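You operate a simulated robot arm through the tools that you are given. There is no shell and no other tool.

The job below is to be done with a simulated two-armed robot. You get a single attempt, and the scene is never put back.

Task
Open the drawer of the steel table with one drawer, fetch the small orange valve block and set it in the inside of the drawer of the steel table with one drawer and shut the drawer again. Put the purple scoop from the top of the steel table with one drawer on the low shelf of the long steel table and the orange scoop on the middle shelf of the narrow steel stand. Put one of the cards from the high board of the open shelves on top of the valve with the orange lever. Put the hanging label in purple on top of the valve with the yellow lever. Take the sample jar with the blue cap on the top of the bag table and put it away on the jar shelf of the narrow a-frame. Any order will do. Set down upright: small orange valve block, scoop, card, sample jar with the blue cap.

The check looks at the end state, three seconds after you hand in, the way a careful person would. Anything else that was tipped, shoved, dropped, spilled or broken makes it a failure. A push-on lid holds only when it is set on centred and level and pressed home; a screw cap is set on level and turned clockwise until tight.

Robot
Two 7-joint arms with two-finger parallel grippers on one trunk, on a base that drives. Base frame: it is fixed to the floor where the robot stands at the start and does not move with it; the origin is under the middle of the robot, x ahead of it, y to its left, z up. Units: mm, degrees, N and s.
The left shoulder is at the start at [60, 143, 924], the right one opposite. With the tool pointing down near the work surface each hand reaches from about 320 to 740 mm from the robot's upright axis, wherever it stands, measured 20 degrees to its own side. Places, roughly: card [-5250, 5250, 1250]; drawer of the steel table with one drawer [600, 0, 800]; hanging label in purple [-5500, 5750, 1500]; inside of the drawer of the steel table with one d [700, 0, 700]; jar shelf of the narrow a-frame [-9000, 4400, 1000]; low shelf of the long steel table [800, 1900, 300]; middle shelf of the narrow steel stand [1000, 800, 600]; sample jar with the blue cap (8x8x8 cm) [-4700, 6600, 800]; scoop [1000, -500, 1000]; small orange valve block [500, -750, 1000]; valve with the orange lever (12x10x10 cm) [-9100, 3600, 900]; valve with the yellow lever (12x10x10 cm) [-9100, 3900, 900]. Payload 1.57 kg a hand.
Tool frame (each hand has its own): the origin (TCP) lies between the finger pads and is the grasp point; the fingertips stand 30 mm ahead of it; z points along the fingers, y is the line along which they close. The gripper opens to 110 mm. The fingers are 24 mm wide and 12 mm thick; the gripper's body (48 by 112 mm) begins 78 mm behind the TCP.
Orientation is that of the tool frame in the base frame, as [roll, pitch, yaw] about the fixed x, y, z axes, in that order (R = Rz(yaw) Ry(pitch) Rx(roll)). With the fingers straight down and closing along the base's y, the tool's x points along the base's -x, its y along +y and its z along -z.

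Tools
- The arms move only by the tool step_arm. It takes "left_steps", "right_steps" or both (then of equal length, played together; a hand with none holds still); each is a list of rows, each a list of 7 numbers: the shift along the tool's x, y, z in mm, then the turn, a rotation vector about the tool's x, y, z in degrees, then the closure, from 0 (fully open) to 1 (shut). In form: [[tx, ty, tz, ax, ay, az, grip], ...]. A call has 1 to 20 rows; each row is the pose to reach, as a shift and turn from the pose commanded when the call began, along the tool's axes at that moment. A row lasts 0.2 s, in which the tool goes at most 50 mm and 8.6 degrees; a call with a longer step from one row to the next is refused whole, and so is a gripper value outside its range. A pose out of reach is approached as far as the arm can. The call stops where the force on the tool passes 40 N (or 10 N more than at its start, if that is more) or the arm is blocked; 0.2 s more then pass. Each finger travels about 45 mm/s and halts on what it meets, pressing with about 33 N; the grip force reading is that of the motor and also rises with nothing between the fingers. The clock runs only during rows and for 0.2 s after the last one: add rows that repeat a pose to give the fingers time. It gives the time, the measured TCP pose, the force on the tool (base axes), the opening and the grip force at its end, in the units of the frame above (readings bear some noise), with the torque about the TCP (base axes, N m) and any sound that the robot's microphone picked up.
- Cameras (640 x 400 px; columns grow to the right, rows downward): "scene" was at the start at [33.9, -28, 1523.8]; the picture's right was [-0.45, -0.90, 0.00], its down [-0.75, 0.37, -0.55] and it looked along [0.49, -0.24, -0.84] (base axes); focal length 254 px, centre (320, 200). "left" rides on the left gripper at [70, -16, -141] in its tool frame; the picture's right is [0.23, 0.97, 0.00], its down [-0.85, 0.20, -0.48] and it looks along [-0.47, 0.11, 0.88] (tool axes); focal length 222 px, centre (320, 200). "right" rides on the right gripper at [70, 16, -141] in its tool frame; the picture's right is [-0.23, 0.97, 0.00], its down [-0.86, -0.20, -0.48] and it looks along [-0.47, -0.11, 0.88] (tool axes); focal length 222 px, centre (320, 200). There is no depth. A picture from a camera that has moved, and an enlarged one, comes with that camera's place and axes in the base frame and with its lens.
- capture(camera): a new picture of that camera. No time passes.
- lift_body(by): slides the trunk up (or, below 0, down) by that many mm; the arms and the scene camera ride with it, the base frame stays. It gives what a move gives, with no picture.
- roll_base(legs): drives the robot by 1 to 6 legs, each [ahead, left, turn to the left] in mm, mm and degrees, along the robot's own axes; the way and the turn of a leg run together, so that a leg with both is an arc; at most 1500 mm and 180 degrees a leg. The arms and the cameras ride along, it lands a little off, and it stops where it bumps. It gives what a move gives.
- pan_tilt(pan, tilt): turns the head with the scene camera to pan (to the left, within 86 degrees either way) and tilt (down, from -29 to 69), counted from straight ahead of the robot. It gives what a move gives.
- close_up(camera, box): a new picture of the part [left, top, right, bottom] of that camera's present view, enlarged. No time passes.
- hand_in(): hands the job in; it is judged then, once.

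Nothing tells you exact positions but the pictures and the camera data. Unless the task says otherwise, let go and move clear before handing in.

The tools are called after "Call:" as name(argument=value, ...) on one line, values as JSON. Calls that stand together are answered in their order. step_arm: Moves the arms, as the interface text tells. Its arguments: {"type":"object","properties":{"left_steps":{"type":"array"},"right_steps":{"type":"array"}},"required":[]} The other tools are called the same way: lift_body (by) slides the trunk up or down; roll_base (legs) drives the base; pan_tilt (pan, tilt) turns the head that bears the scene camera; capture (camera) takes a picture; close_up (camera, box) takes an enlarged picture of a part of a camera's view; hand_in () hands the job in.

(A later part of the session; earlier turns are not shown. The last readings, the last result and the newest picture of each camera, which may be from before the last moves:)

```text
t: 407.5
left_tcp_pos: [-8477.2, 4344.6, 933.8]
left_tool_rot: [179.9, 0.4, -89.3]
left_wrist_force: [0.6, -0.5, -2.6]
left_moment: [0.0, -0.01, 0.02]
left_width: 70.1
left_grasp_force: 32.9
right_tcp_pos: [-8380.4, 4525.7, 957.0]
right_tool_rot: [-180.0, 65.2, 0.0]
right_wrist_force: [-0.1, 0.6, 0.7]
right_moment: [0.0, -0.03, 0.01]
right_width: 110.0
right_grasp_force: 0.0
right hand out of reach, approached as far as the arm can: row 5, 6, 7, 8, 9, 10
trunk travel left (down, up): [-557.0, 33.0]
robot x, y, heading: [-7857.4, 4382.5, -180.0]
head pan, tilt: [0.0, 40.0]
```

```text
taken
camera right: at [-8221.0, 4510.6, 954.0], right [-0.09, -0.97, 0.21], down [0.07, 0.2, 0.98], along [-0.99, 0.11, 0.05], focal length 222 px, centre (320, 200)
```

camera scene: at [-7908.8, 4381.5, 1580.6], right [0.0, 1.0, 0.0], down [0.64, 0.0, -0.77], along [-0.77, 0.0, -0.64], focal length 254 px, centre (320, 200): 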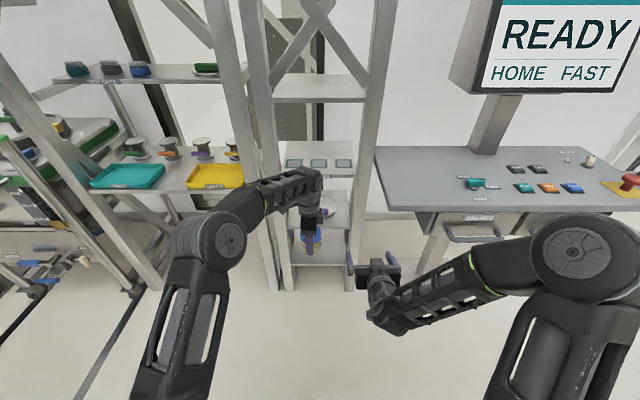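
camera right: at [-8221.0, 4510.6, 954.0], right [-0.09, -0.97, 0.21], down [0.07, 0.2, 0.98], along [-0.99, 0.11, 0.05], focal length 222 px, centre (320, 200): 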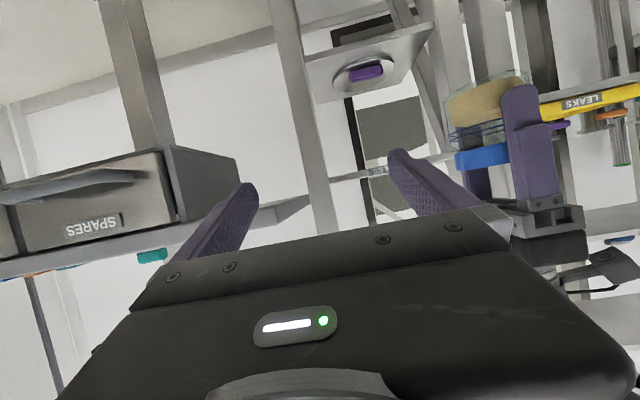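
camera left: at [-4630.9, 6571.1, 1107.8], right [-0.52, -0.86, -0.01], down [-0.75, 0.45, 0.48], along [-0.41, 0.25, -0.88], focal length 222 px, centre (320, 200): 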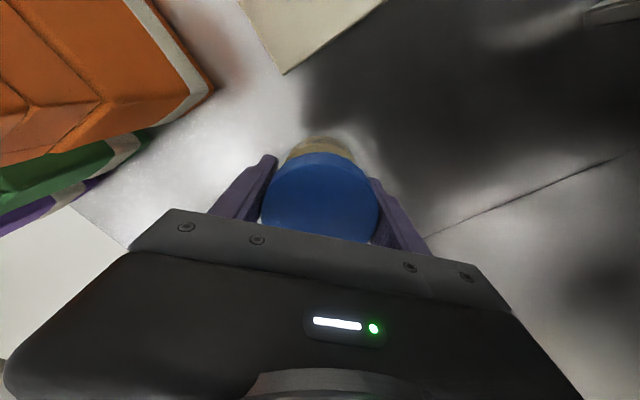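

The right hand points forward properly. The jar (upside-down in this view) is to its left-front. I'll zoom to fix the jar's axis relative to the right hand.

Call:
close_up(camera="right", box=[420, 50, 580, 200])

Call:
close_up(camera="scene", box=[270, 180, 420, 290])

Call:
capture(camera="left")

```text
2.67 times, centred on (500, 125) of right
camera zoom: at [-8221.0, 4510.6, 954.0], right [-0.09, -0.97, 0.21], down [0.07, 0.2, 0.98], along [-0.99, 0.11, 0.05], focal length 592 px, centre (-160, 400)
```

zoom: 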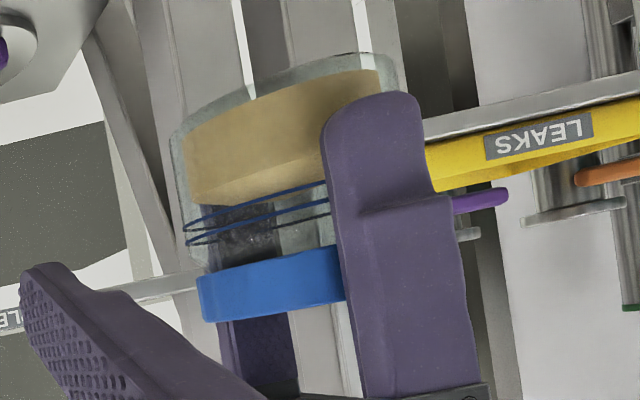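

```text
3.64 times, centred on (345, 235) of scene
camera zoom: at [-7908.8, 4381.5, 1580.6], right [0.0, 1.0, 0.0], down [0.64, 0.0, -0.77], along [-0.77, 0.0, -0.64], focal length 922 px, centre (229, 73)
```

zoom: 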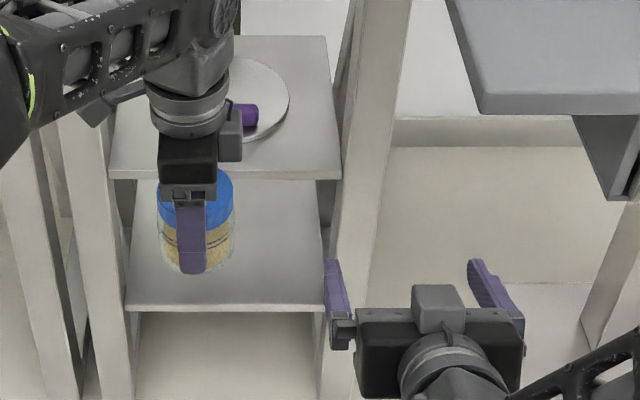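

```text
taken
camera left: at [-8459.0, 4274.1, 1072.8], right [-0.97, -0.24, 0.0], down [-0.21, 0.85, 0.48], along [-0.12, 0.47, -0.87], focal length 222 px, centre (320, 200)
```

left: 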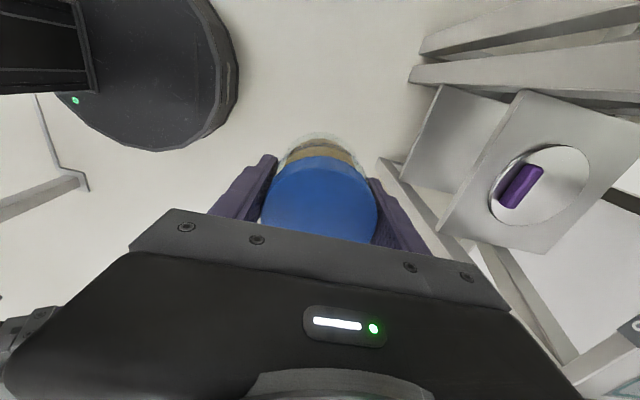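

The jar axis is at ≈(−8477, 4348). I'll slide the right hand sideways and down so it lines up behind the jar.

Call:
step_arm(right_steps=[[8, 30, 4, 0, 0, 0, 0], [16, 60, 7.5, 0, 0, 0, 0], [25, 90, 11.3, 0, 0, 0, 0], [33, 120, 15, 0, 0, 0, 0], [41, 150, 19, 0, 0, 0, 0], [49, 178, 22.6, 0, 0, 0, 0], [49, 178, 22.6, 0, 0, 0, 0]])

Call:
capture(camera="right")

Call:
close_up(camera="scene", box=[250, 180, 400, 290])

```text
t: 409.1
left_tcp_pos: [-8476.4, 4344.2, 933.3]
left_tool_rot: [179.9, 0.4, -89.4]
left_wrist_force: [-1.0, 0.1, -2.8]
left_moment: [-0.01, 0.0, 0.0]
left_width: 69.8
left_grasp_force: 32.9
right_tcp_pos: [-8378.4, 4349.6, 902.8]
right_tool_rot: [-179.8, 65.1, 0.0]
right_wrist_force: [-0.2, -0.3, -0.5]
right_moment: [0.0, 0.02, 0.0]
right_width: 109.8
right_grasp_force: 0.1
trunk travel left (down, up): [-557.0, 33.0]
robot x, y, heading: [-7852.4, 4377.6, -180.0]
head pan, tilt: [0.0, 40.0]
```

```text
taken
camera right: at [-8219.6, 4334.0, 899.4], right [-0.1, -0.97, 0.21], down [0.07, 0.2, 0.98], along [-0.99, 0.11, 0.05], focal length 222 px, centre (320, 200)
```

right: 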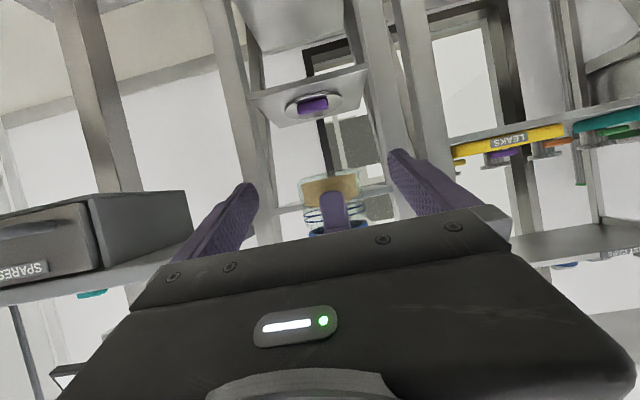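

```text
3.64 times, centred on (325, 235) of scene
camera zoom: at [-7909.2, 4381.9, 1580.5], right [0.0, 1.0, 0.0], down [0.64, 0.0, -0.77], along [-0.77, 0.0, -0.64], focal length 922 px, centre (302, 73)
```

zoom: 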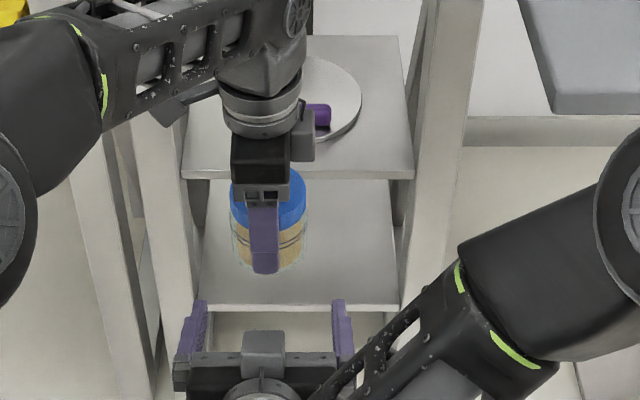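

The right hand is centred behind the jar. I'll advance horizontally so its fingers straddle the jar body, below the cap.

Call:
step_arm(right_steps=[[-9.2, 0, 20, 0, 0, 0, 0], [-18.5, 0.5, 40, 0, 0, 0, 0], [-27.7, 1, 60, 0, 0, 0, 0], [-36, 1, 78, 0, 0, 0, 0], [-40.5, 1, 87.7, 0, 0, 0, 0], [-40.5, 1, 87.7, 0, 0, 0, 0]])

Call:
capture(camera="right")

Call:
close_up(camera="scene", box=[250, 180, 400, 290])

```text
t: 410.5
left_tcp_pos: [-8477.5, 4345.0, 933.4]
left_tool_rot: [179.9, 0.3, -89.2]
left_wrist_force: [0.3, 0.8, -3.1]
left_moment: [-0.02, 0.0, 0.04]
left_width: 69.9
left_grasp_force: 33.2
right_tcp_pos: [-8476.4, 4347.3, 903.2]
right_tool_rot: [-179.9, 64.9, 0.1]
right_wrist_force: [-0.1, -0.2, -0.5]
right_moment: [-0.01, 0.03, -0.03]
right_width: 109.9
right_grasp_force: 0.1
trunk travel left (down, up): [-557.0, 33.0]
robot x, y, heading: [-7857.5, 4380.8, -180.0]
head pan, tilt: [0.0, 40.0]
```

```text
taken
camera right: at [-8317.5, 4332.6, 899.5], right [-0.1, -0.97, 0.21], down [0.07, 0.2, 0.98], along [-0.99, 0.11, 0.05], focal length 222 px, centre (320, 200)
```

right: 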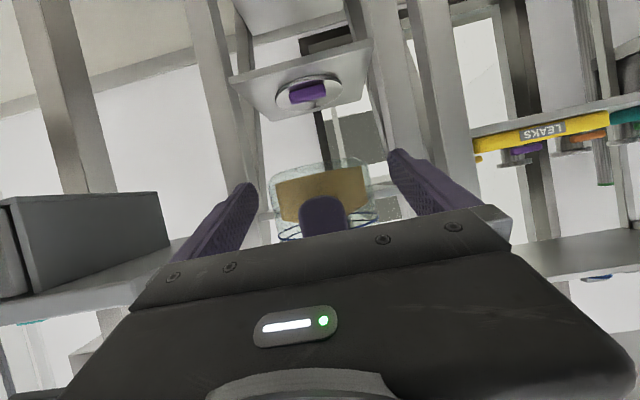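

```text
3.64 times, centred on (325, 235) of scene
camera zoom: at [-7909.2, 4381.4, 1580.5], right [0.0, 1.0, 0.0], down [0.64, 0.0, -0.77], along [-0.77, 0.0, -0.64], focal length 922 px, centre (302, 73)
```

zoom: 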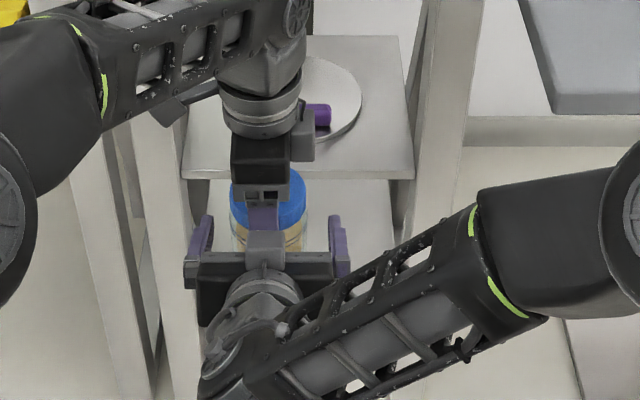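

The fingers straddle the jar body, centred. I'll close the right hand.

Call:
step_arm(right_steps=[[0, 0, 0, 0, 0, 0, 0.15], [0, 0, 0, 0, 0, 0, 0.3], [0, 0, 0, 0, 0, 0, 0.45], [0, 0, 0, 0, 0, 0, 0.6], [0, 0, 0, 0, 0, 0, 0.6], [0, 0, 0, 0, 0, 0, 0.6]])

Call:
capture(camera="right")

```text
t: 411.9
left_tcp_pos: [-8477.5, 4345.7, 933.1]
left_tool_rot: [179.9, 0.4, -89.3]
left_wrist_force: [1.3, 3.3, -1.8]
left_moment: [-0.19, 0.04, 0.11]
left_width: 70.0
left_grasp_force: 33.1
right_tcp_pos: [-8476.1, 4347.3, 903.1]
right_tool_rot: [-179.9, 65.0, 0.2]
right_wrist_force: [-0.9, -3.1, -0.3]
right_moment: [0.28, -0.09, -0.14]
right_width: 71.3
right_grasp_force: 32.7
trunk travel left (down, up): [-557.0, 33.0]
robot x, y, heading: [-7854.4, 4380.9, -180.1]
head pan, tilt: [0.0, 40.0]
```

```text
taken
camera right: at [-8317.3, 4332.4, 899.6], right [-0.09, -0.97, 0.21], down [0.07, 0.2, 0.98], along [-0.99, 0.11, 0.05], focal length 222 px, centre (320, 200)
```

right: 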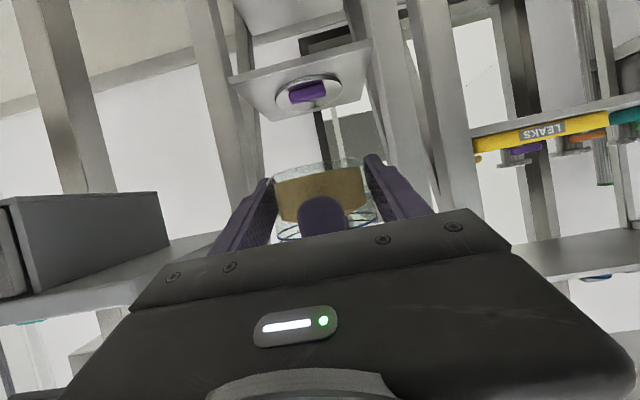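

The right hand holds the jar body at 71 mm. I'll open the left fingers only part way and raise the left hand clear.

Call:
step_arm(left_steps=[[0, 0, 0, 0, 0, 0, 0.45], [0, 0, 0, 0, 0, 0, 0.35], [0, 0, 0, 0, 0, 0, 0.25], [0, 0, 0, 0, 0, 0, 0.25], [0, 0, -20, 0, 0, 0, 0.25], [0, 0, -45, 0, 0, 0, 0.25], [0, 0, -70, 0, 0, 0, 0.25], [0, 0, -85, 0, 0, 0, 0.25]])

Call:
close_up(camera="scene", box=[250, 180, 400, 290])

Call:
capture(camera="right")

```text
t: 413.7
left_tcp_pos: [-8476.4, 4343.9, 1017.5]
left_tool_rot: [179.8, 0.4, -89.3]
left_wrist_force: [0.0, -0.4, -0.3]
left_moment: [0.01, 0.0, -0.03]
left_width: 82.4
left_grasp_force: 0.1
right_tcp_pos: [-8475.8, 4348.2, 903.0]
right_tool_rot: [-179.9, 65.0, 0.1]
right_wrist_force: [0.1, -1.6, -0.7]
right_moment: [0.0, -0.02, -0.03]
right_width: 71.2
right_grasp_force: 33.0
trunk travel left (down, up): [-557.0, 33.0]
robot x, y, heading: [-7857.4, 4378.6, -179.9]
head pan, tilt: [0.0, 40.0]
```

```text
3.64 times, centred on (325, 235) of scene
camera zoom: at [-7909.2, 4381.5, 1580.5], right [0.0, 1.0, 0.0], down [0.64, 0.0, -0.77], along [-0.77, 0.0, -0.64], focal length 922 px, centre (302, 73)
```

zoom: 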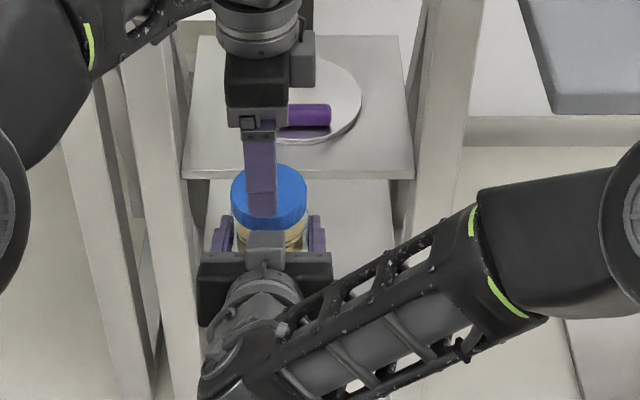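

```text
taken
camera right: at [-8317.3, 4332.6, 899.5], right [-0.1, -0.97, 0.21], down [0.07, 0.2, 0.98], along [-0.99, 0.11, 0.05], focal length 222 px, centre (320, 200)
```

right: 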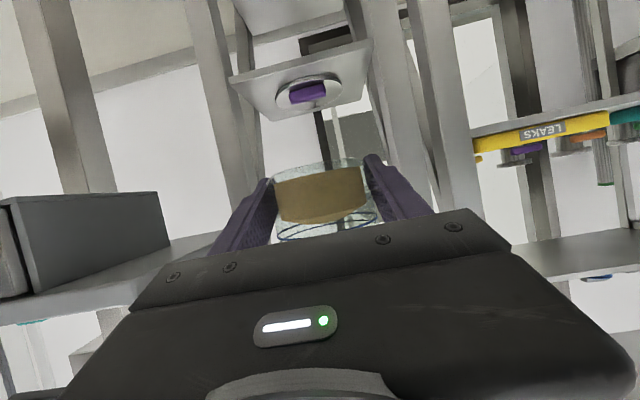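

The handover worked; the right hand holds the jar upright alone. I'll move the left hand away to the left and turn it back.

Call:
step_arm(left_steps=[[20, 0, 0, 0, 0, 0, 0.25], [45, -8, 0, 0, 0, -8.2, 0.25], [70, -20, 0, 0, 0, -16.4, 0.25], [95, -35, 0, 0, 0, -24.5, 0.25], [115, -50, 0, 0, 0, -32.7, 0.25], [135, -68, 0, 0, 0, -40.9, 0.25], [153, -84, 0, 0, 0, -49.1, 0.25], [170, -100, 0, 0, 0, -57.3, 0.25], [187, -116, 0, 0, 0, -65.5, 0.25], [204, -132, 0, 0, 0, -73.6, 0.25], [215, -142, 0, 0, 0, -81.8, 0.25], [222, -147, 0, 0, 0, -90, 0.25]])

Call:
capture(camera="scene")

Call:
close_up(camera="scene", box=[260, 60, 400, 180])

```text
t: 416.3
left_tcp_pos: [-8327.5, 4124.2, 1017.1]
left_tool_rot: [-179.6, 0.2, 0.9]
left_wrist_force: [0.5, 0.7, -0.3]
left_moment: [0.0, -0.02, 0.01]
left_width: 82.4
left_grasp_force: 0.1
right_tcp_pos: [-8476.6, 4346.9, 902.4]
right_tool_rot: [-180.0, 65.0, 0.0]
right_wrist_force: [0.5, -0.1, 1.1]
right_moment: [0.0, -0.01, 0.02]
right_width: 71.3
right_grasp_force: 32.8
trunk travel left (down, up): [-557.0, 33.0]
robot x, y, heading: [-7852.1, 4376.5, -180.2]
head pan, tilt: [0.0, 40.0]
```

```text
taken
camera scene: at [-7909.1, 4381.3, 1580.5], right [0.0, 1.0, 0.0], down [0.64, 0.0, -0.77], along [-0.77, 0.0, -0.64], focal length 254 px, centre (320, 200)
```

scene: 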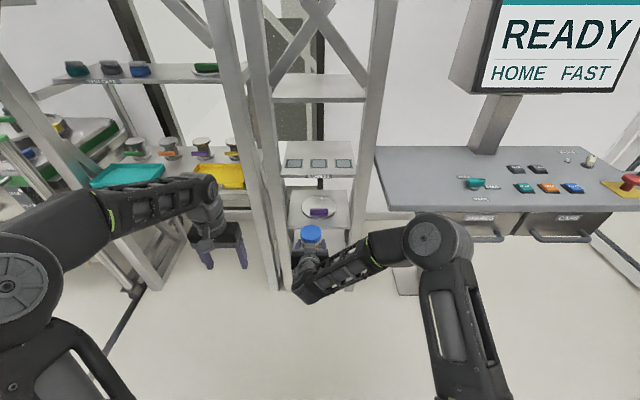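

```text
3.33 times, centred on (330, 120) of scene
camera zoom: at [-7909.1, 4381.3, 1580.5], right [0.0, 1.0, 0.0], down [0.64, 0.0, -0.77], along [-0.77, 0.0, -0.64], focal length 845 px, centre (287, 467)
```

zoom: 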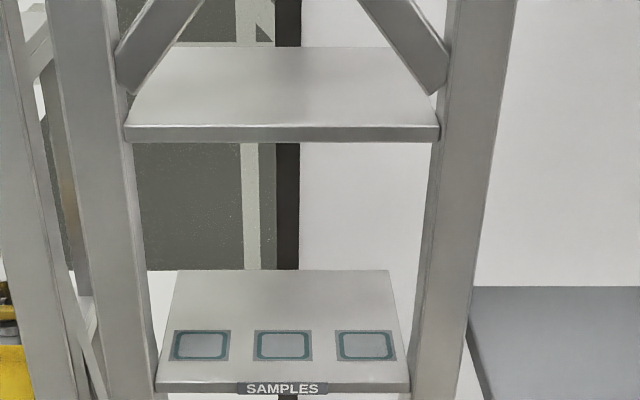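

I need the exact height of the SAMPLES shelf. The right camera is almost level with it, so I'll zoom there.

Call:
close_up(camera="right", box=[220, 130, 440, 240])

Call:
close_up(camera="right", box=[360, 100, 520, 220])

```text
2.91 times, centred on (330, 185) of right
camera zoom: at [-8317.3, 4332.5, 899.6], right [-0.1, -0.97, 0.21], down [0.07, 0.2, 0.98], along [-0.99, 0.11, 0.05], focal length 646 px, centre (291, 244)
```

zoom: 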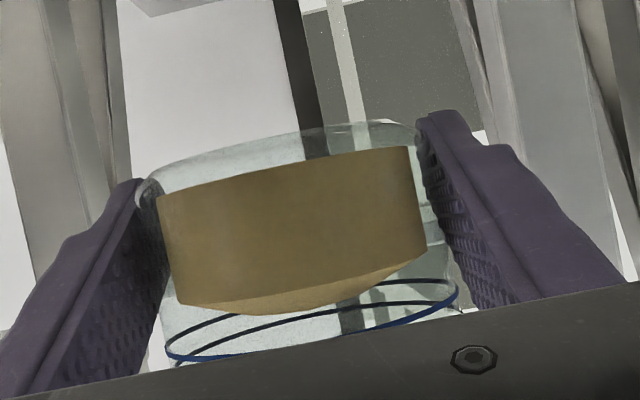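

```text
3.33 times, centred on (440, 160) of right
camera zoom: at [-8317.3, 4332.5, 899.6], right [-0.1, -0.97, 0.21], down [0.07, 0.2, 0.98], along [-0.99, 0.11, 0.05], focal length 740 px, centre (-80, 333)
```

zoom: 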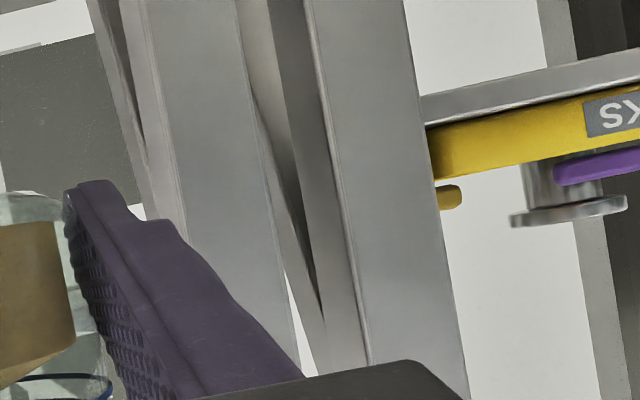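

Compared with the valve board, the SAMPLES shelf comes out at z≈947, front edge x≈−8837, centre pad at ≈(−8931, 4374). To keep the right elbow clear of the console I'll first stretch the right arm forward and up while still in the open.

Call:
step_arm(right_steps=[[-20, 0, -9, 0, 0, 0, 0.6], [-45, -5, 0, 0, 0, 0, 0.6], [-70, -20, 20, 0, 0, 0, 0.6], [-93, -38, 45, 0, 0, 0, 0.6], [-116, -57, 72, 0, 0, 0, 0.6], [-139, -76, 99, 0, 0, 0, 0.6], [-161, -96, 126, 0, 0, 0, 0.6], [-184, -115, 153, 0, 0, 0, 0.6], [-184, -115, 153, 0, 0, 0, 0.6]])

Call:
capture(camera="scene")

Call:
capture(camera="right")

```text
t: 418.3
left_tcp_pos: [-8326.4, 4124.4, 1016.2]
left_tool_rot: [-179.6, 0.2, 0.6]
left_wrist_force: [0.7, 1.3, -0.2]
left_moment: [0.02, 0.0, -0.03]
left_width: 82.8
left_grasp_force: 0.0
right_tcp_pos: [-8693.3, 4460.7, 1004.7]
right_tool_rot: [-179.9, 65.0, 0.0]
right_wrist_force: [0.1, 0.5, -2.9]
right_moment: [-0.02, -0.03, 0.02]
right_width: 71.3
right_grasp_force: 32.6
trunk travel left (down, up): [-557.0, 33.0]
robot x, y, heading: [-7856.5, 4375.2, -180.1]
head pan, tilt: [0.0, 40.0]
```

```text
taken
camera scene: at [-7909.0, 4381.4, 1580.6], right [0.0, 1.0, 0.0], down [0.64, 0.0, -0.77], along [-0.77, 0.0, -0.64], focal length 254 px, centre (320, 200)
```

scene: 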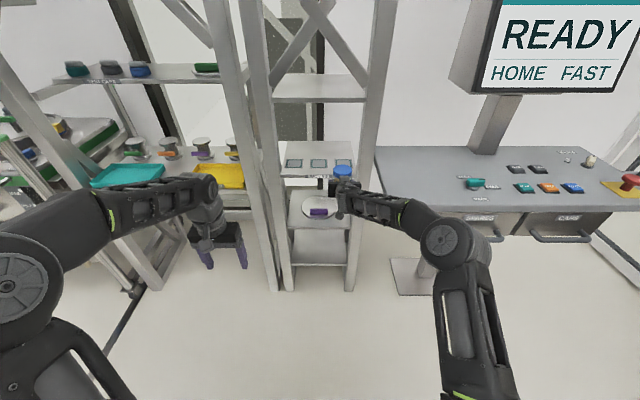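

```text
taken
camera right: at [-8534.3, 4445.6, 1001.4], right [-0.09, -0.97, 0.21], down [0.07, 0.2, 0.98], along [-0.99, 0.11, 0.05], focal length 222 px, centre (320, 200)
```

right: 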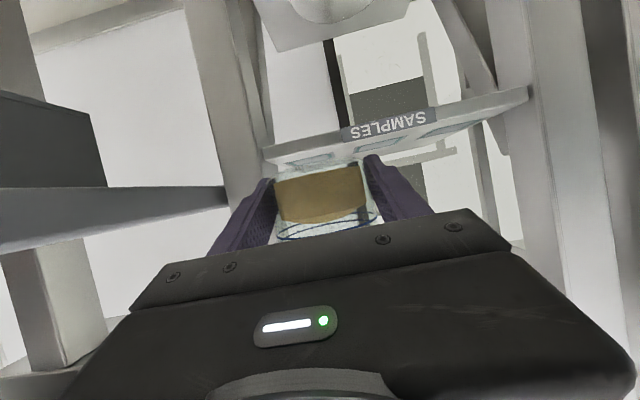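

The right camera now sees the shelf (top ≈ z 953) and its pads. Straight in, the right elbow would graze the console's corner, so I'll shift left, turn 25° to the right and come in at that angle. First the left hand goes back a little, then I shift and turn.

Call:
step_arm(left_steps=[[30, 0, 0, 0, 0, 0, 0.25], [60, 0, 0, 0, 0, 0, 0.25], [100, 5, 0, 0, 0, 0, 0.25]])

Call:
roll_base(legs=[[0, 434, 0], [0, 0, -25]])

Call:
pan_tilt(pan=0, tilt=35)

Call:
capture(camera="scene")

Call:
capture(camera="right")

```text
t: 419.1
left_tcp_pos: [-8226.4, 4122.1, 1015.9]
left_tool_rot: [-179.6, 0.2, 0.7]
left_wrist_force: [0.6, 0.2, 0.2]
left_moment: [0.02, -0.01, 0.0]
left_width: 82.7
left_grasp_force: 0.1
right_tcp_pos: [-8691.9, 4459.7, 1004.9]
right_tool_rot: [-179.9, 65.0, 0.0]
right_wrist_force: [0.2, -0.5, -3.6]
right_moment: [-0.01, -0.01, 0.0]
right_width: 71.4
right_grasp_force: 33.2
trunk travel left (down, up): [-557.0, 33.0]
robot x, y, heading: [-7854.6, 4376.6, -179.8]
head pan, tilt: [0.0, 40.0]
```

```text
t: 423.0
left_tcp_pos: [-8302.2, 3870.8, 1016.5]
left_tool_rot: [-179.6, 0.1, -24.4]
left_wrist_force: [-0.1, -0.2, -0.1]
left_moment: [-0.02, -0.01, 0.0]
left_width: 82.8
left_grasp_force: 0.0
right_tcp_pos: [-8578.5, 4375.7, 1002.9]
right_tool_rot: [180.0, 64.9, -25.1]
right_wrist_force: [0.1, 0.6, -3.5]
right_moment: [0.02, -0.02, -0.04]
right_width: 71.0
right_grasp_force: 33.7
trunk travel left (down, up): [-557.0, 33.0]
robot x, y, heading: [-7856.8, 3943.3, 154.6]
head pan, tilt: [0.0, 40.0]
```

```text
t: 423.7
left_tcp_pos: [-8302.2, 3871.5, 1015.4]
left_tool_rot: [-179.6, 0.1, -24.4]
left_wrist_force: [0.2, 0.3, 0.7]
left_moment: [0.03, 0.01, 0.01]
left_width: 82.4
left_grasp_force: 0.1
right_tcp_pos: [-8578.7, 4375.7, 1004.5]
right_tool_rot: [-179.9, 64.9, -25.0]
right_wrist_force: [0.0, -0.1, -3.1]
right_moment: [0.0, 0.01, 0.02]
right_width: 71.5
right_grasp_force: 33.6
trunk travel left (down, up): [-557.0, 33.0]
robot x, y, heading: [-7853.8, 3943.9, 155.0]
head pan, tilt: [0.0, 35.0]
```

```text
taken
camera scene: at [-7907.2, 3973.2, 1588.1], right [0.42, 0.91, 0.0], down [0.52, -0.24, -0.82], along [-0.74, 0.35, -0.57], focal length 254 px, centre (320, 200)
```

scene: 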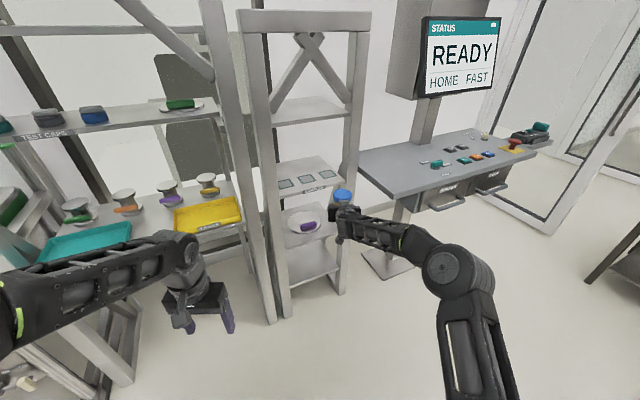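

```text
taken
camera right: at [-8442.0, 4294.9, 1001.0], right [-0.5, -0.84, 0.21], down [0.15, 0.15, 0.98], along [-0.85, 0.52, 0.05], focal length 222 px, centre (320, 200)
```

right: 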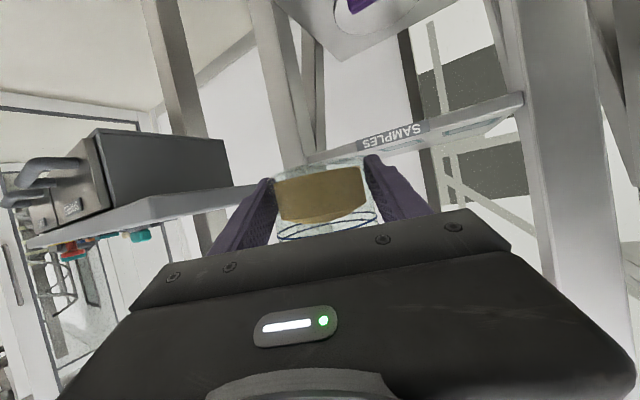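

From this angle I can triangulate the shelf better. I'll zoom.

Call:
close_up(camera="scene", box=[240, 130, 380, 270])

Call:
close_up(camera="right", box=[260, 80, 540, 220])

```text
2.86 times, centred on (310, 200) of scene
camera zoom: at [-7907.2, 3973.2, 1588.1], right [0.42, 0.91, 0.0], down [0.52, -0.24, -0.82], along [-0.74, 0.35, -0.57], focal length 724 px, centre (349, 200)
```

zoom: 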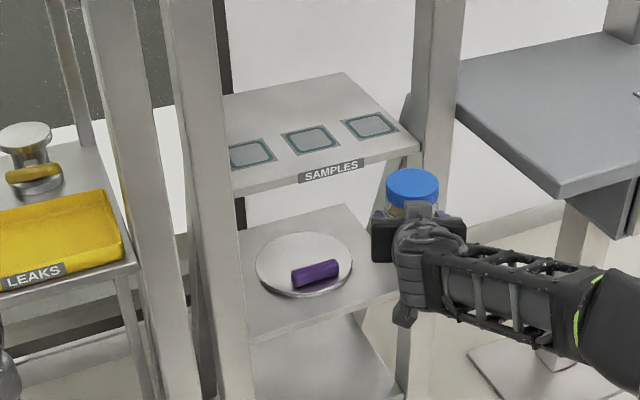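

```text
2.29 times, centred on (400, 150) of right
camera zoom: at [-8442.0, 4294.9, 1001.0], right [-0.5, -0.84, 0.21], down [0.15, 0.15, 0.98], along [-0.85, 0.52, 0.05], focal length 508 px, centre (137, 314)
```

zoom: 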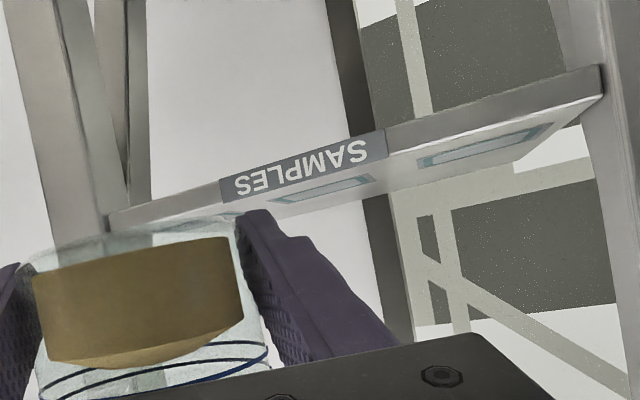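

Shelf top z≈957, front edge x≈−8821, centre pad (−8918, 4372). I'll raise the jar 12 mm and drive in along −x, first 200 mm.

Call:
step_arm(right_steps=[[-10.9, 0, -5.1, 0, 0, 0, 0.6], [-10.9, 0, -5.1, 0, 0, 0, 0.6]])

Call:
roll_base(legs=[[181, 86, 0]])

Call:
capture(camera="scene")

Call:
capture(camera="right")

```text
t: 424.3
left_tcp_pos: [-8303.1, 3871.1, 1015.6]
left_tool_rot: [-179.7, 0.1, -24.5]
left_wrist_force: [0.3, -0.2, 0.5]
left_moment: [0.0, 0.0, 0.01]
left_width: 82.5
left_grasp_force: 0.0
right_tcp_pos: [-8578.9, 4375.1, 1016.7]
right_tool_rot: [-179.9, 65.0, -25.0]
right_wrist_force: [0.2, 0.9, -3.2]
right_moment: [0.0, 0.0, -0.01]
right_width: 71.3
right_grasp_force: 32.7
trunk travel left (down, up): [-557.0, 33.0]
robot x, y, heading: [-7855.0, 3946.1, 155.1]
head pan, tilt: [0.0, 35.0]
```

```text
t: 425.9
left_tcp_pos: [-8503.6, 3870.7, 1014.7]
left_tool_rot: [-179.6, 0.1, -24.5]
left_wrist_force: [-0.6, -0.6, -0.1]
left_moment: [-0.01, -0.05, 0.0]
left_width: 82.7
left_grasp_force: 0.1
right_tcp_pos: [-8779.8, 4375.6, 1015.6]
right_tool_rot: [-179.8, 64.9, -25.0]
right_wrist_force: [-0.1, 0.4, -3.3]
right_moment: [0.01, -0.02, -0.03]
right_width: 71.2
right_grasp_force: 32.8
trunk travel left (down, up): [-557.0, 33.0]
robot x, y, heading: [-8055.6, 3945.6, 155.1]
head pan, tilt: [0.0, 35.0]
```

```text
taken
camera scene: at [-8109.1, 3972.8, 1588.0], right [0.42, 0.91, 0.0], down [0.52, -0.24, -0.82], along [-0.74, 0.35, -0.57], focal length 254 px, centre (320, 200)
```

scene: 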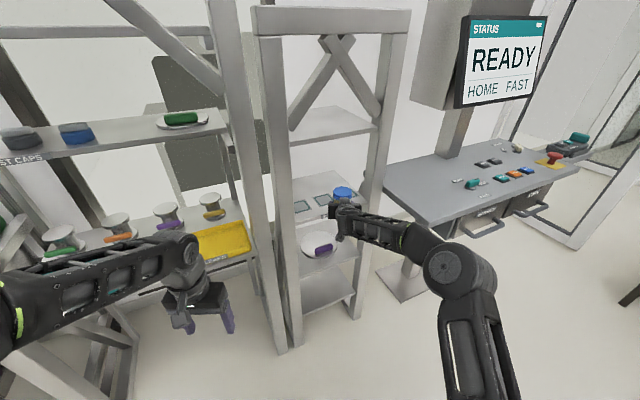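

```text
taken
camera right: at [-8642.9, 4294.9, 1012.2], right [-0.5, -0.84, 0.2], down [0.15, 0.15, 0.98], along [-0.85, 0.52, 0.05], focal length 222 px, centre (320, 200)
```

right: 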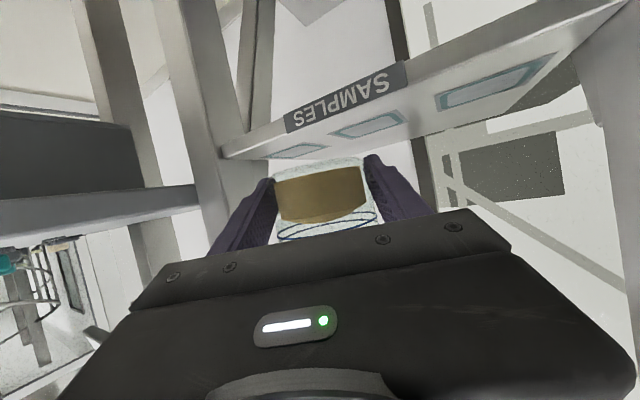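

Everything is clear, including the elbow and the console. I'll drive in the remaining 138 mm.

Call:
roll_base(legs=[[123.6, 61.5, 0]])

Call:
capture(camera="scene")

Call:
capture(camera="right")

Call:
close_up(camera="scene", box=[270, 140, 430, 260])

```text
t: 427.2
left_tcp_pos: [-8641.4, 3868.6, 1015.7]
left_tool_rot: [-179.6, -0.1, -24.5]
left_wrist_force: [0.0, 0.2, -0.6]
left_moment: [-0.02, -0.01, 0.0]
left_width: 82.6
left_grasp_force: 0.0
right_tcp_pos: [-8917.1, 4371.4, 1015.9]
right_tool_rot: [-179.8, 65.0, -24.9]
right_wrist_force: [-0.1, -0.1, -4.3]
right_moment: [0.04, -0.04, -0.02]
right_width: 71.4
right_grasp_force: 33.2
trunk travel left (down, up): [-557.0, 33.0]
robot x, y, heading: [-8191.4, 3942.2, 154.8]
head pan, tilt: [0.0, 35.0]
```

```text
taken
camera scene: at [-8246.5, 3969.1, 1588.0], right [0.43, 0.9, 0.0], down [0.52, -0.24, -0.82], along [-0.74, 0.35, -0.57], focal length 254 px, centre (320, 200)
```

scene: 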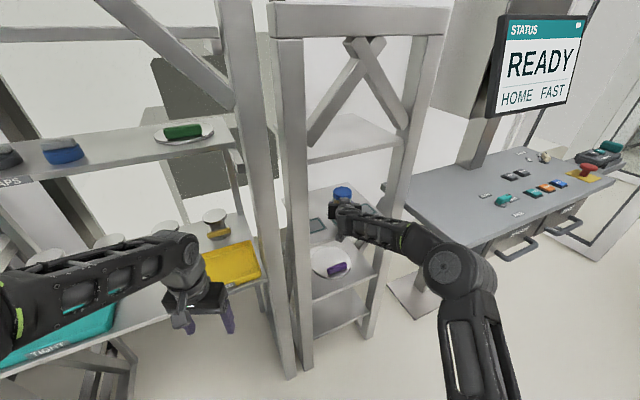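

```text
taken
camera right: at [-8779.8, 4291.8, 1011.9], right [-0.5, -0.84, 0.2], down [0.15, 0.15, 0.98], along [-0.85, 0.52, 0.05], focal length 222 px, centre (320, 200)
```

right: 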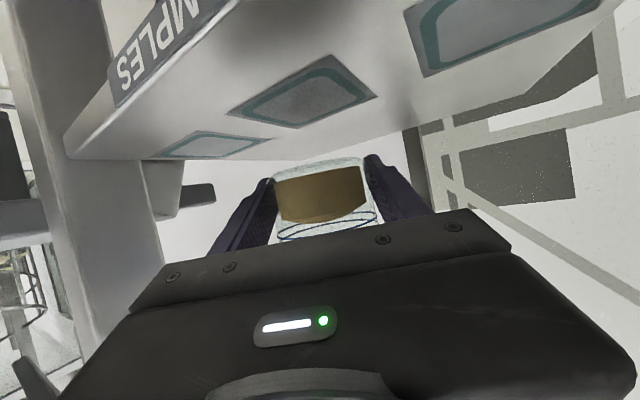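

```text
3.33 times, centred on (350, 200) of scene
camera zoom: at [-8246.5, 3969.1, 1588.0], right [0.43, 0.9, 0.0], down [0.52, -0.24, -0.82], along [-0.74, 0.35, -0.57], focal length 845 px, centre (220, 200)
```

zoom: 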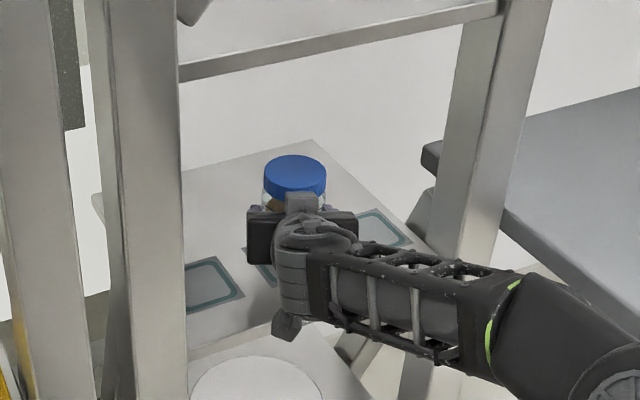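

The jar is above the centre pad. I'll lower it straight down gently.

Call:
step_arm(right_steps=[[9.1, 0, 4.2, 0, 0, 0, 0.6], [18.1, 0, 8.5, 0, 0, 0, 0.6], [25.4, 0, 11.8, 0, 0, 0, 0.6], [28.1, 0, 13.1, 0, 0, 0, 0.6], [29.9, 0, 13.9, 0, 0, 0, 0.6], [29.9, 0, 13.9, 0, 0, 0, 0.6]])

Call:
capture(camera="right")

```text
t: 428.6
left_tcp_pos: [-8639.9, 3867.6, 1015.3]
left_tool_rot: [-179.7, 0.1, -24.4]
left_wrist_force: [-0.5, 0.5, -0.2]
left_moment: [-0.03, -0.01, 0.03]
left_width: 82.6
left_grasp_force: 0.2
right_tcp_pos: [-8915.3, 4371.5, 984.2]
right_tool_rot: [-180.0, 64.9, -25.1]
right_wrist_force: [-0.2, -0.6, -3.6]
right_moment: [0.0, -0.02, 0.01]
right_width: 71.1
right_grasp_force: 32.8
trunk travel left (down, up): [-557.0, 33.0]
robot x, y, heading: [-8191.1, 3941.7, 154.8]
head pan, tilt: [0.0, 35.0]
```

```text
taken
camera right: at [-8778.3, 4291.7, 979.8], right [-0.5, -0.84, 0.21], down [0.15, 0.15, 0.98], along [-0.85, 0.52, 0.05], focal length 222 px, centre (320, 200)
```

right: 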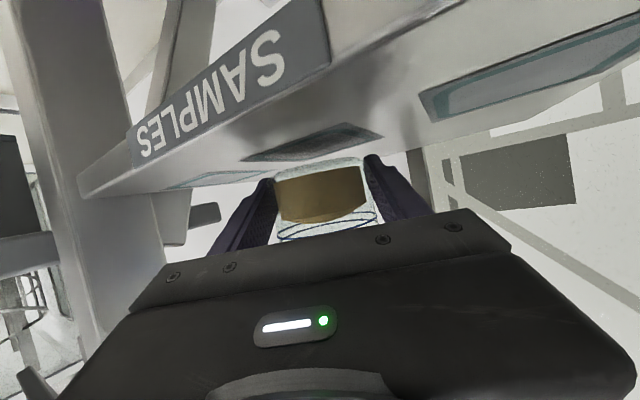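

Near the shelf now. I'll continue in 1.5 mm steps until contact.

Call:
step_arm(right_steps=[[1.4, 0, 0.6, 0, 0, 0, 0.6], [2.7, 0, 1.3, 0, 0, 0, 0.6], [4.1, 0, 1.9, 0, 0, 0, 0.6], [5.4, 0, 2.5, 0, 0, 0, 0.6], [5.4, 0, 2.5, 0, 0, 0, 0.6]])

Call:
step_arm(right_steps=[[1.4, 0, 0.6, 0, 0, 0, 0.6], [2.7, 0, 1.3, 0, 0, 0, 0.6], [2.7, 0, 1.3, 0, 0, 0, 0.6]])

```text
t: 429.8
left_tcp_pos: [-8640.1, 3867.6, 1015.5]
left_tool_rot: [-179.7, 0.2, -24.6]
left_wrist_force: [-0.1, 1.0, 0.6]
left_moment: [0.02, -0.03, -0.03]
left_width: 82.1
left_grasp_force: 0.0
right_tcp_pos: [-8916.0, 4372.7, 976.7]
right_tool_rot: [-179.9, 64.9, -25.1]
right_wrist_force: [0.1, 0.3, -3.0]
right_moment: [-0.03, -0.01, 0.01]
right_width: 71.1
right_grasp_force: 33.0
trunk travel left (down, up): [-557.0, 33.0]
robot x, y, heading: [-8190.9, 3942.3, 154.5]
head pan, tilt: [0.0, 35.0]
```

```text
t: 430.6
left_tcp_pos: [-8640.2, 3867.9, 1015.1]
left_tool_rot: [-179.6, 0.1, -24.4]
left_wrist_force: [-0.3, 0.4, 0.1]
left_moment: [-0.03, 0.03, 0.02]
left_width: 82.7
left_grasp_force: 0.0
right_tcp_pos: [-8915.0, 4373.0, 974.6]
right_tool_rot: [-179.9, 64.8, -25.2]
right_wrist_force: [0.2, -0.9, -3.0]
right_moment: [0.03, -0.01, 0.02]
right_width: 71.4
right_grasp_force: 32.7
trunk travel left (down, up): [-557.0, 33.0]
robot x, y, heading: [-8190.2, 3938.6, 154.8]
head pan, tilt: [0.0, 35.0]
```

Call:
step_arm(right_steps=[[1.4, 0, 0.6, 0, 0, 0, 0.6], [2.7, 0, 1.3, 0, 0, 0, 0.6], [2.7, 0, 1.3, 0, 0, 0, 0.6]])

Call:
capture(camera="right")

Call:
close_up(camera="scene", box=[290, 150, 410, 250])

```text
t: 431.4
left_tcp_pos: [-8639.8, 3867.2, 1016.3]
left_tool_rot: [-179.7, 0.2, -24.5]
left_wrist_force: [0.8, -0.3, -0.6]
left_moment: [0.0, 0.01, 0.01]
left_width: 82.7
left_grasp_force: 0.1
right_tcp_pos: [-8915.7, 4373.4, 974.1]
right_tool_rot: [180.0, 65.1, -25.1]
right_wrist_force: [-2.2, -1.0, 5.7]
right_moment: [-0.13, 0.27, 0.08]
right_width: 71.3
right_grasp_force: 32.9
trunk travel left (down, up): [-557.0, 33.0]
robot x, y, heading: [-8195.3, 3942.9, 154.7]
head pan, tilt: [0.0, 35.0]
```

```text
taken
camera right: at [-8778.5, 4291.6, 969.8], right [-0.5, -0.84, 0.21], down [0.15, 0.15, 0.98], along [-0.85, 0.52, 0.05], focal length 222 px, centre (320, 200)
```

right: 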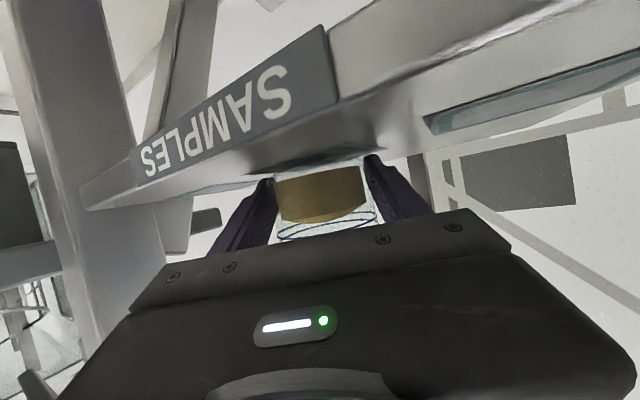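

```text
4.00 times, centred on (350, 200) of scene
camera zoom: at [-8243.6, 3968.4, 1588.3], right [0.43, 0.91, 0.0], down [0.52, -0.24, -0.82], along [-0.74, 0.35, -0.57], focal length 1014 px, centre (200, 200)
```

zoom: 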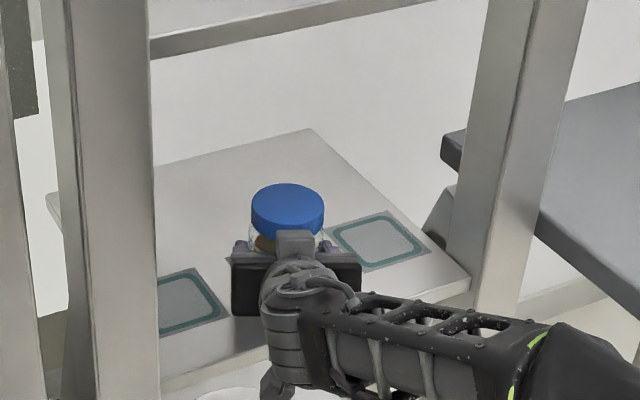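

The jar touched down (force change ≈9 N). I'll open the right hand fully and lift a few mm.

Call:
step_arm(right_steps=[[-0.5, 0, -0.2, 0, 0, 0, 0.45], [-0.5, 0, -0.2, 0, 0, 0, 0.3], [-0.5, 0, -0.2, 0, 0, 0, 0.15], [-0.5, 0, -0.2, 0, 0, 0, 0], [-0.5, 0, -0.2, 0, 0, 0, 0], [-4.5, 0, -2.1, 0, 0, 0, 0]])

Call:
close_up(camera="scene", box=[290, 150, 410, 250])

Call:
capture(camera="right")

```text
t: 432.8
left_tcp_pos: [-8638.9, 3866.3, 1015.4]
left_tool_rot: [-179.6, 0.0, -24.4]
left_wrist_force: [0.5, -0.4, -0.7]
left_moment: [0.03, -0.03, -0.03]
left_width: 82.5
left_grasp_force: 0.0
right_tcp_pos: [-8915.8, 4367.8, 973.6]
right_tool_rot: [179.9, 64.7, -24.9]
right_wrist_force: [0.2, 0.7, 0.4]
right_moment: [0.03, 0.02, -0.02]
right_width: 109.9
right_grasp_force: 0.0
trunk travel left (down, up): [-557.0, 33.0]
robot x, y, heading: [-8196.0, 3939.3, 154.9]
head pan, tilt: [0.0, 35.0]
```

```text
4.00 times, centred on (350, 200) of scene
camera zoom: at [-8244.4, 3968.4, 1587.9], right [0.42, 0.91, 0.0], down [0.52, -0.24, -0.82], along [-0.74, 0.35, -0.57], focal length 1014 px, centre (200, 200)
```

zoom: 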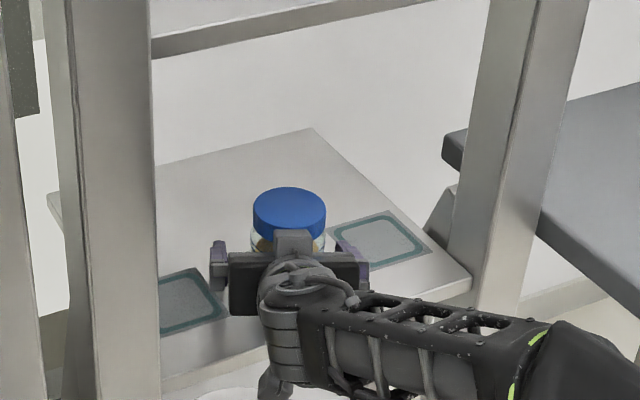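

```text
taken
camera right: at [-8778.5, 4288.5, 971.3], right [-0.5, -0.84, 0.21], down [0.15, 0.15, 0.98], along [-0.86, 0.52, 0.05], focal length 222 px, centre (320, 200)
```

right: 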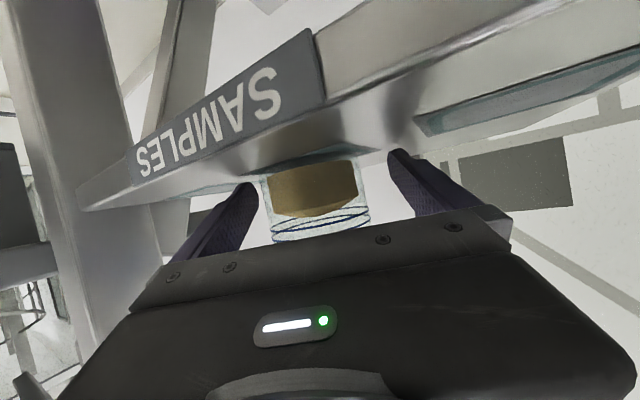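

The jar stands upright on the pad. I'll centre the open fingers around it and pull straight back with the arm, then the base.

Call:
step_arm(right_steps=[[0, -5, 0, 0, 0, 0, 0], [8.5, -5, -18.1, 0, 0, 0, 0], [17, -5, -36.3, 0, 0, 0, 0], [27.5, -5, -58.9, 0, 0, 0, 0], [38, -5, -81.6, 0, 0, 0, 0], [50.7, -5, -108.8, 0, 0, 0, 0]])

Call:
capture(camera="right")

Call:
capture(camera="scene")

```text
t: 434.2
left_tcp_pos: [-8639.4, 3866.9, 1015.6]
left_tool_rot: [-179.7, 0.2, -24.4]
left_wrist_force: [0.0, 0.2, 0.4]
left_moment: [0.01, 0.02, 0.04]
left_width: 82.5
left_grasp_force: 0.0
right_tcp_pos: [-8803.2, 4325.5, 977.2]
right_tool_rot: [-179.8, 65.1, -25.2]
right_wrist_force: [0.2, 0.4, -0.4]
right_moment: [-0.01, 0.01, 0.02]
right_width: 110.1
right_grasp_force: 0.0
trunk travel left (down, up): [-557.0, 33.0]
robot x, y, heading: [-8191.4, 3936.0, 154.8]
head pan, tilt: [0.0, 35.0]
```

```text
taken
camera right: at [-8666.3, 4245.0, 974.0], right [-0.5, -0.84, 0.21], down [0.15, 0.15, 0.98], along [-0.85, 0.52, 0.05], focal length 222 px, centre (320, 200)
```

right: 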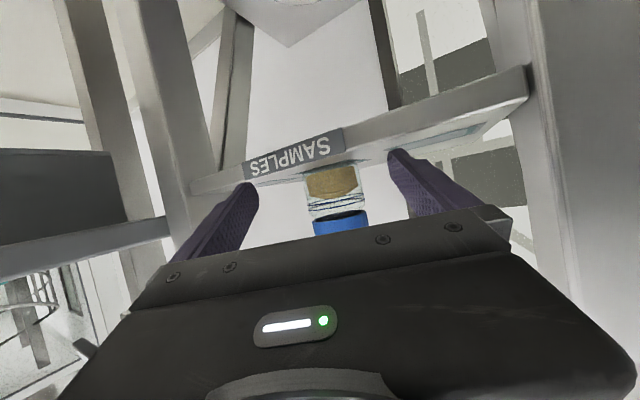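

```text
taken
camera scene: at [-8243.4, 3968.7, 1588.2], right [0.43, 0.9, 0.0], down [0.52, -0.24, -0.82], along [-0.74, 0.35, -0.57], focal length 254 px, centre (320, 200)
```

scene: 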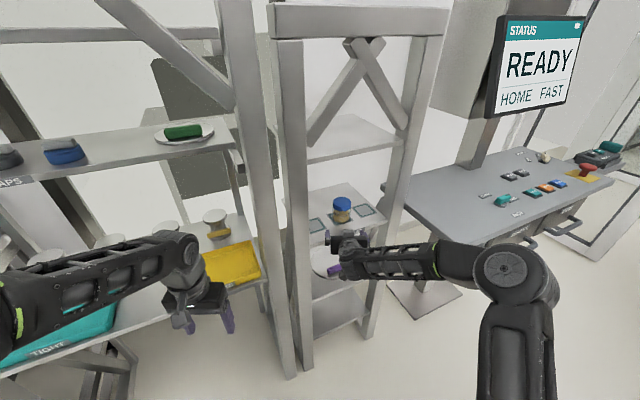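

The jar stands on the centre pad of the jar shelf. I'll back away and study the valves for the next placements.

Call:
roll_base(legs=[[-330, 0, 0], [0, 0, 25]])

Call:
pan_tilt(pan=5, tilt=25)

Call:
capture(camera="scene")

Call:
close_up(camera="scene", box=[170, 130, 410, 270])

```text
t: 437.7
left_tcp_pos: [-8269.8, 3544.3, 1015.4]
left_tool_rot: [-179.6, 0.2, 0.7]
left_wrist_force: [0.3, 0.5, -0.4]
left_moment: [-0.01, 0.01, -0.04]
left_width: 82.6
left_grasp_force: 0.0
right_tcp_pos: [-8613.7, 3889.3, 977.4]
right_tool_rot: [-179.8, 65.0, 0.1]
right_wrist_force: [0.0, 0.3, 0.8]
right_moment: [0.01, -0.01, 0.01]
right_width: 109.9
right_grasp_force: 0.0
trunk travel left (down, up): [-557.0, 33.0]
robot x, y, heading: [-7896.1, 3798.6, 180.1]
head pan, tilt: [0.0, 35.0]
```

```text
t: 438.4
left_tcp_pos: [-8270.1, 3544.0, 1015.7]
left_tool_rot: [-179.6, 0.0, 0.6]
left_wrist_force: [-1.0, 0.5, 0.1]
left_moment: [-0.04, 0.02, 0.01]
left_width: 82.9
left_grasp_force: 0.0
right_tcp_pos: [-8614.0, 3889.5, 975.9]
right_tool_rot: [-179.8, 65.0, 0.2]
right_wrist_force: [-0.4, 0.1, -1.0]
right_moment: [0.0, -0.01, -0.02]
right_width: 110.2
right_grasp_force: 0.0
trunk travel left (down, up): [-557.0, 33.0]
robot x, y, heading: [-7897.5, 3800.9, 179.9]
head pan, tilt: [5.0, 25.0]
```

```text
taken
camera scene: at [-7956.6, 3796.1, 1603.8], right [-0.09, 1.0, 0.0], down [0.42, 0.04, -0.91], along [-0.9, -0.08, -0.42], focal length 254 px, centre (320, 200)
```

scene: 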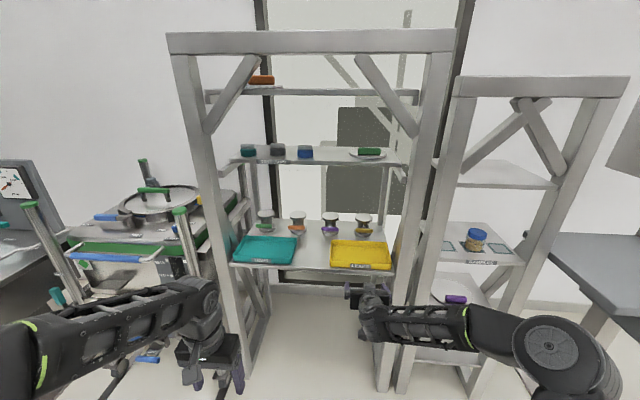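

```text
2.67 times, centred on (290, 200) of scene
camera zoom: at [-7956.6, 3796.1, 1603.8], right [-0.09, 1.0, 0.0], down [0.42, 0.04, -0.91], along [-0.9, -0.08, -0.42], focal length 676 px, centre (400, 200)
```

zoom: 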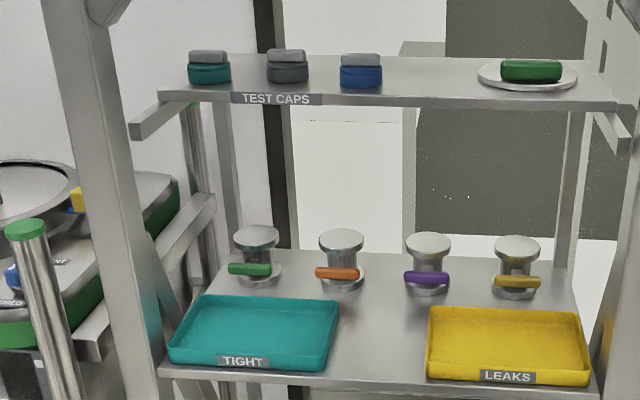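

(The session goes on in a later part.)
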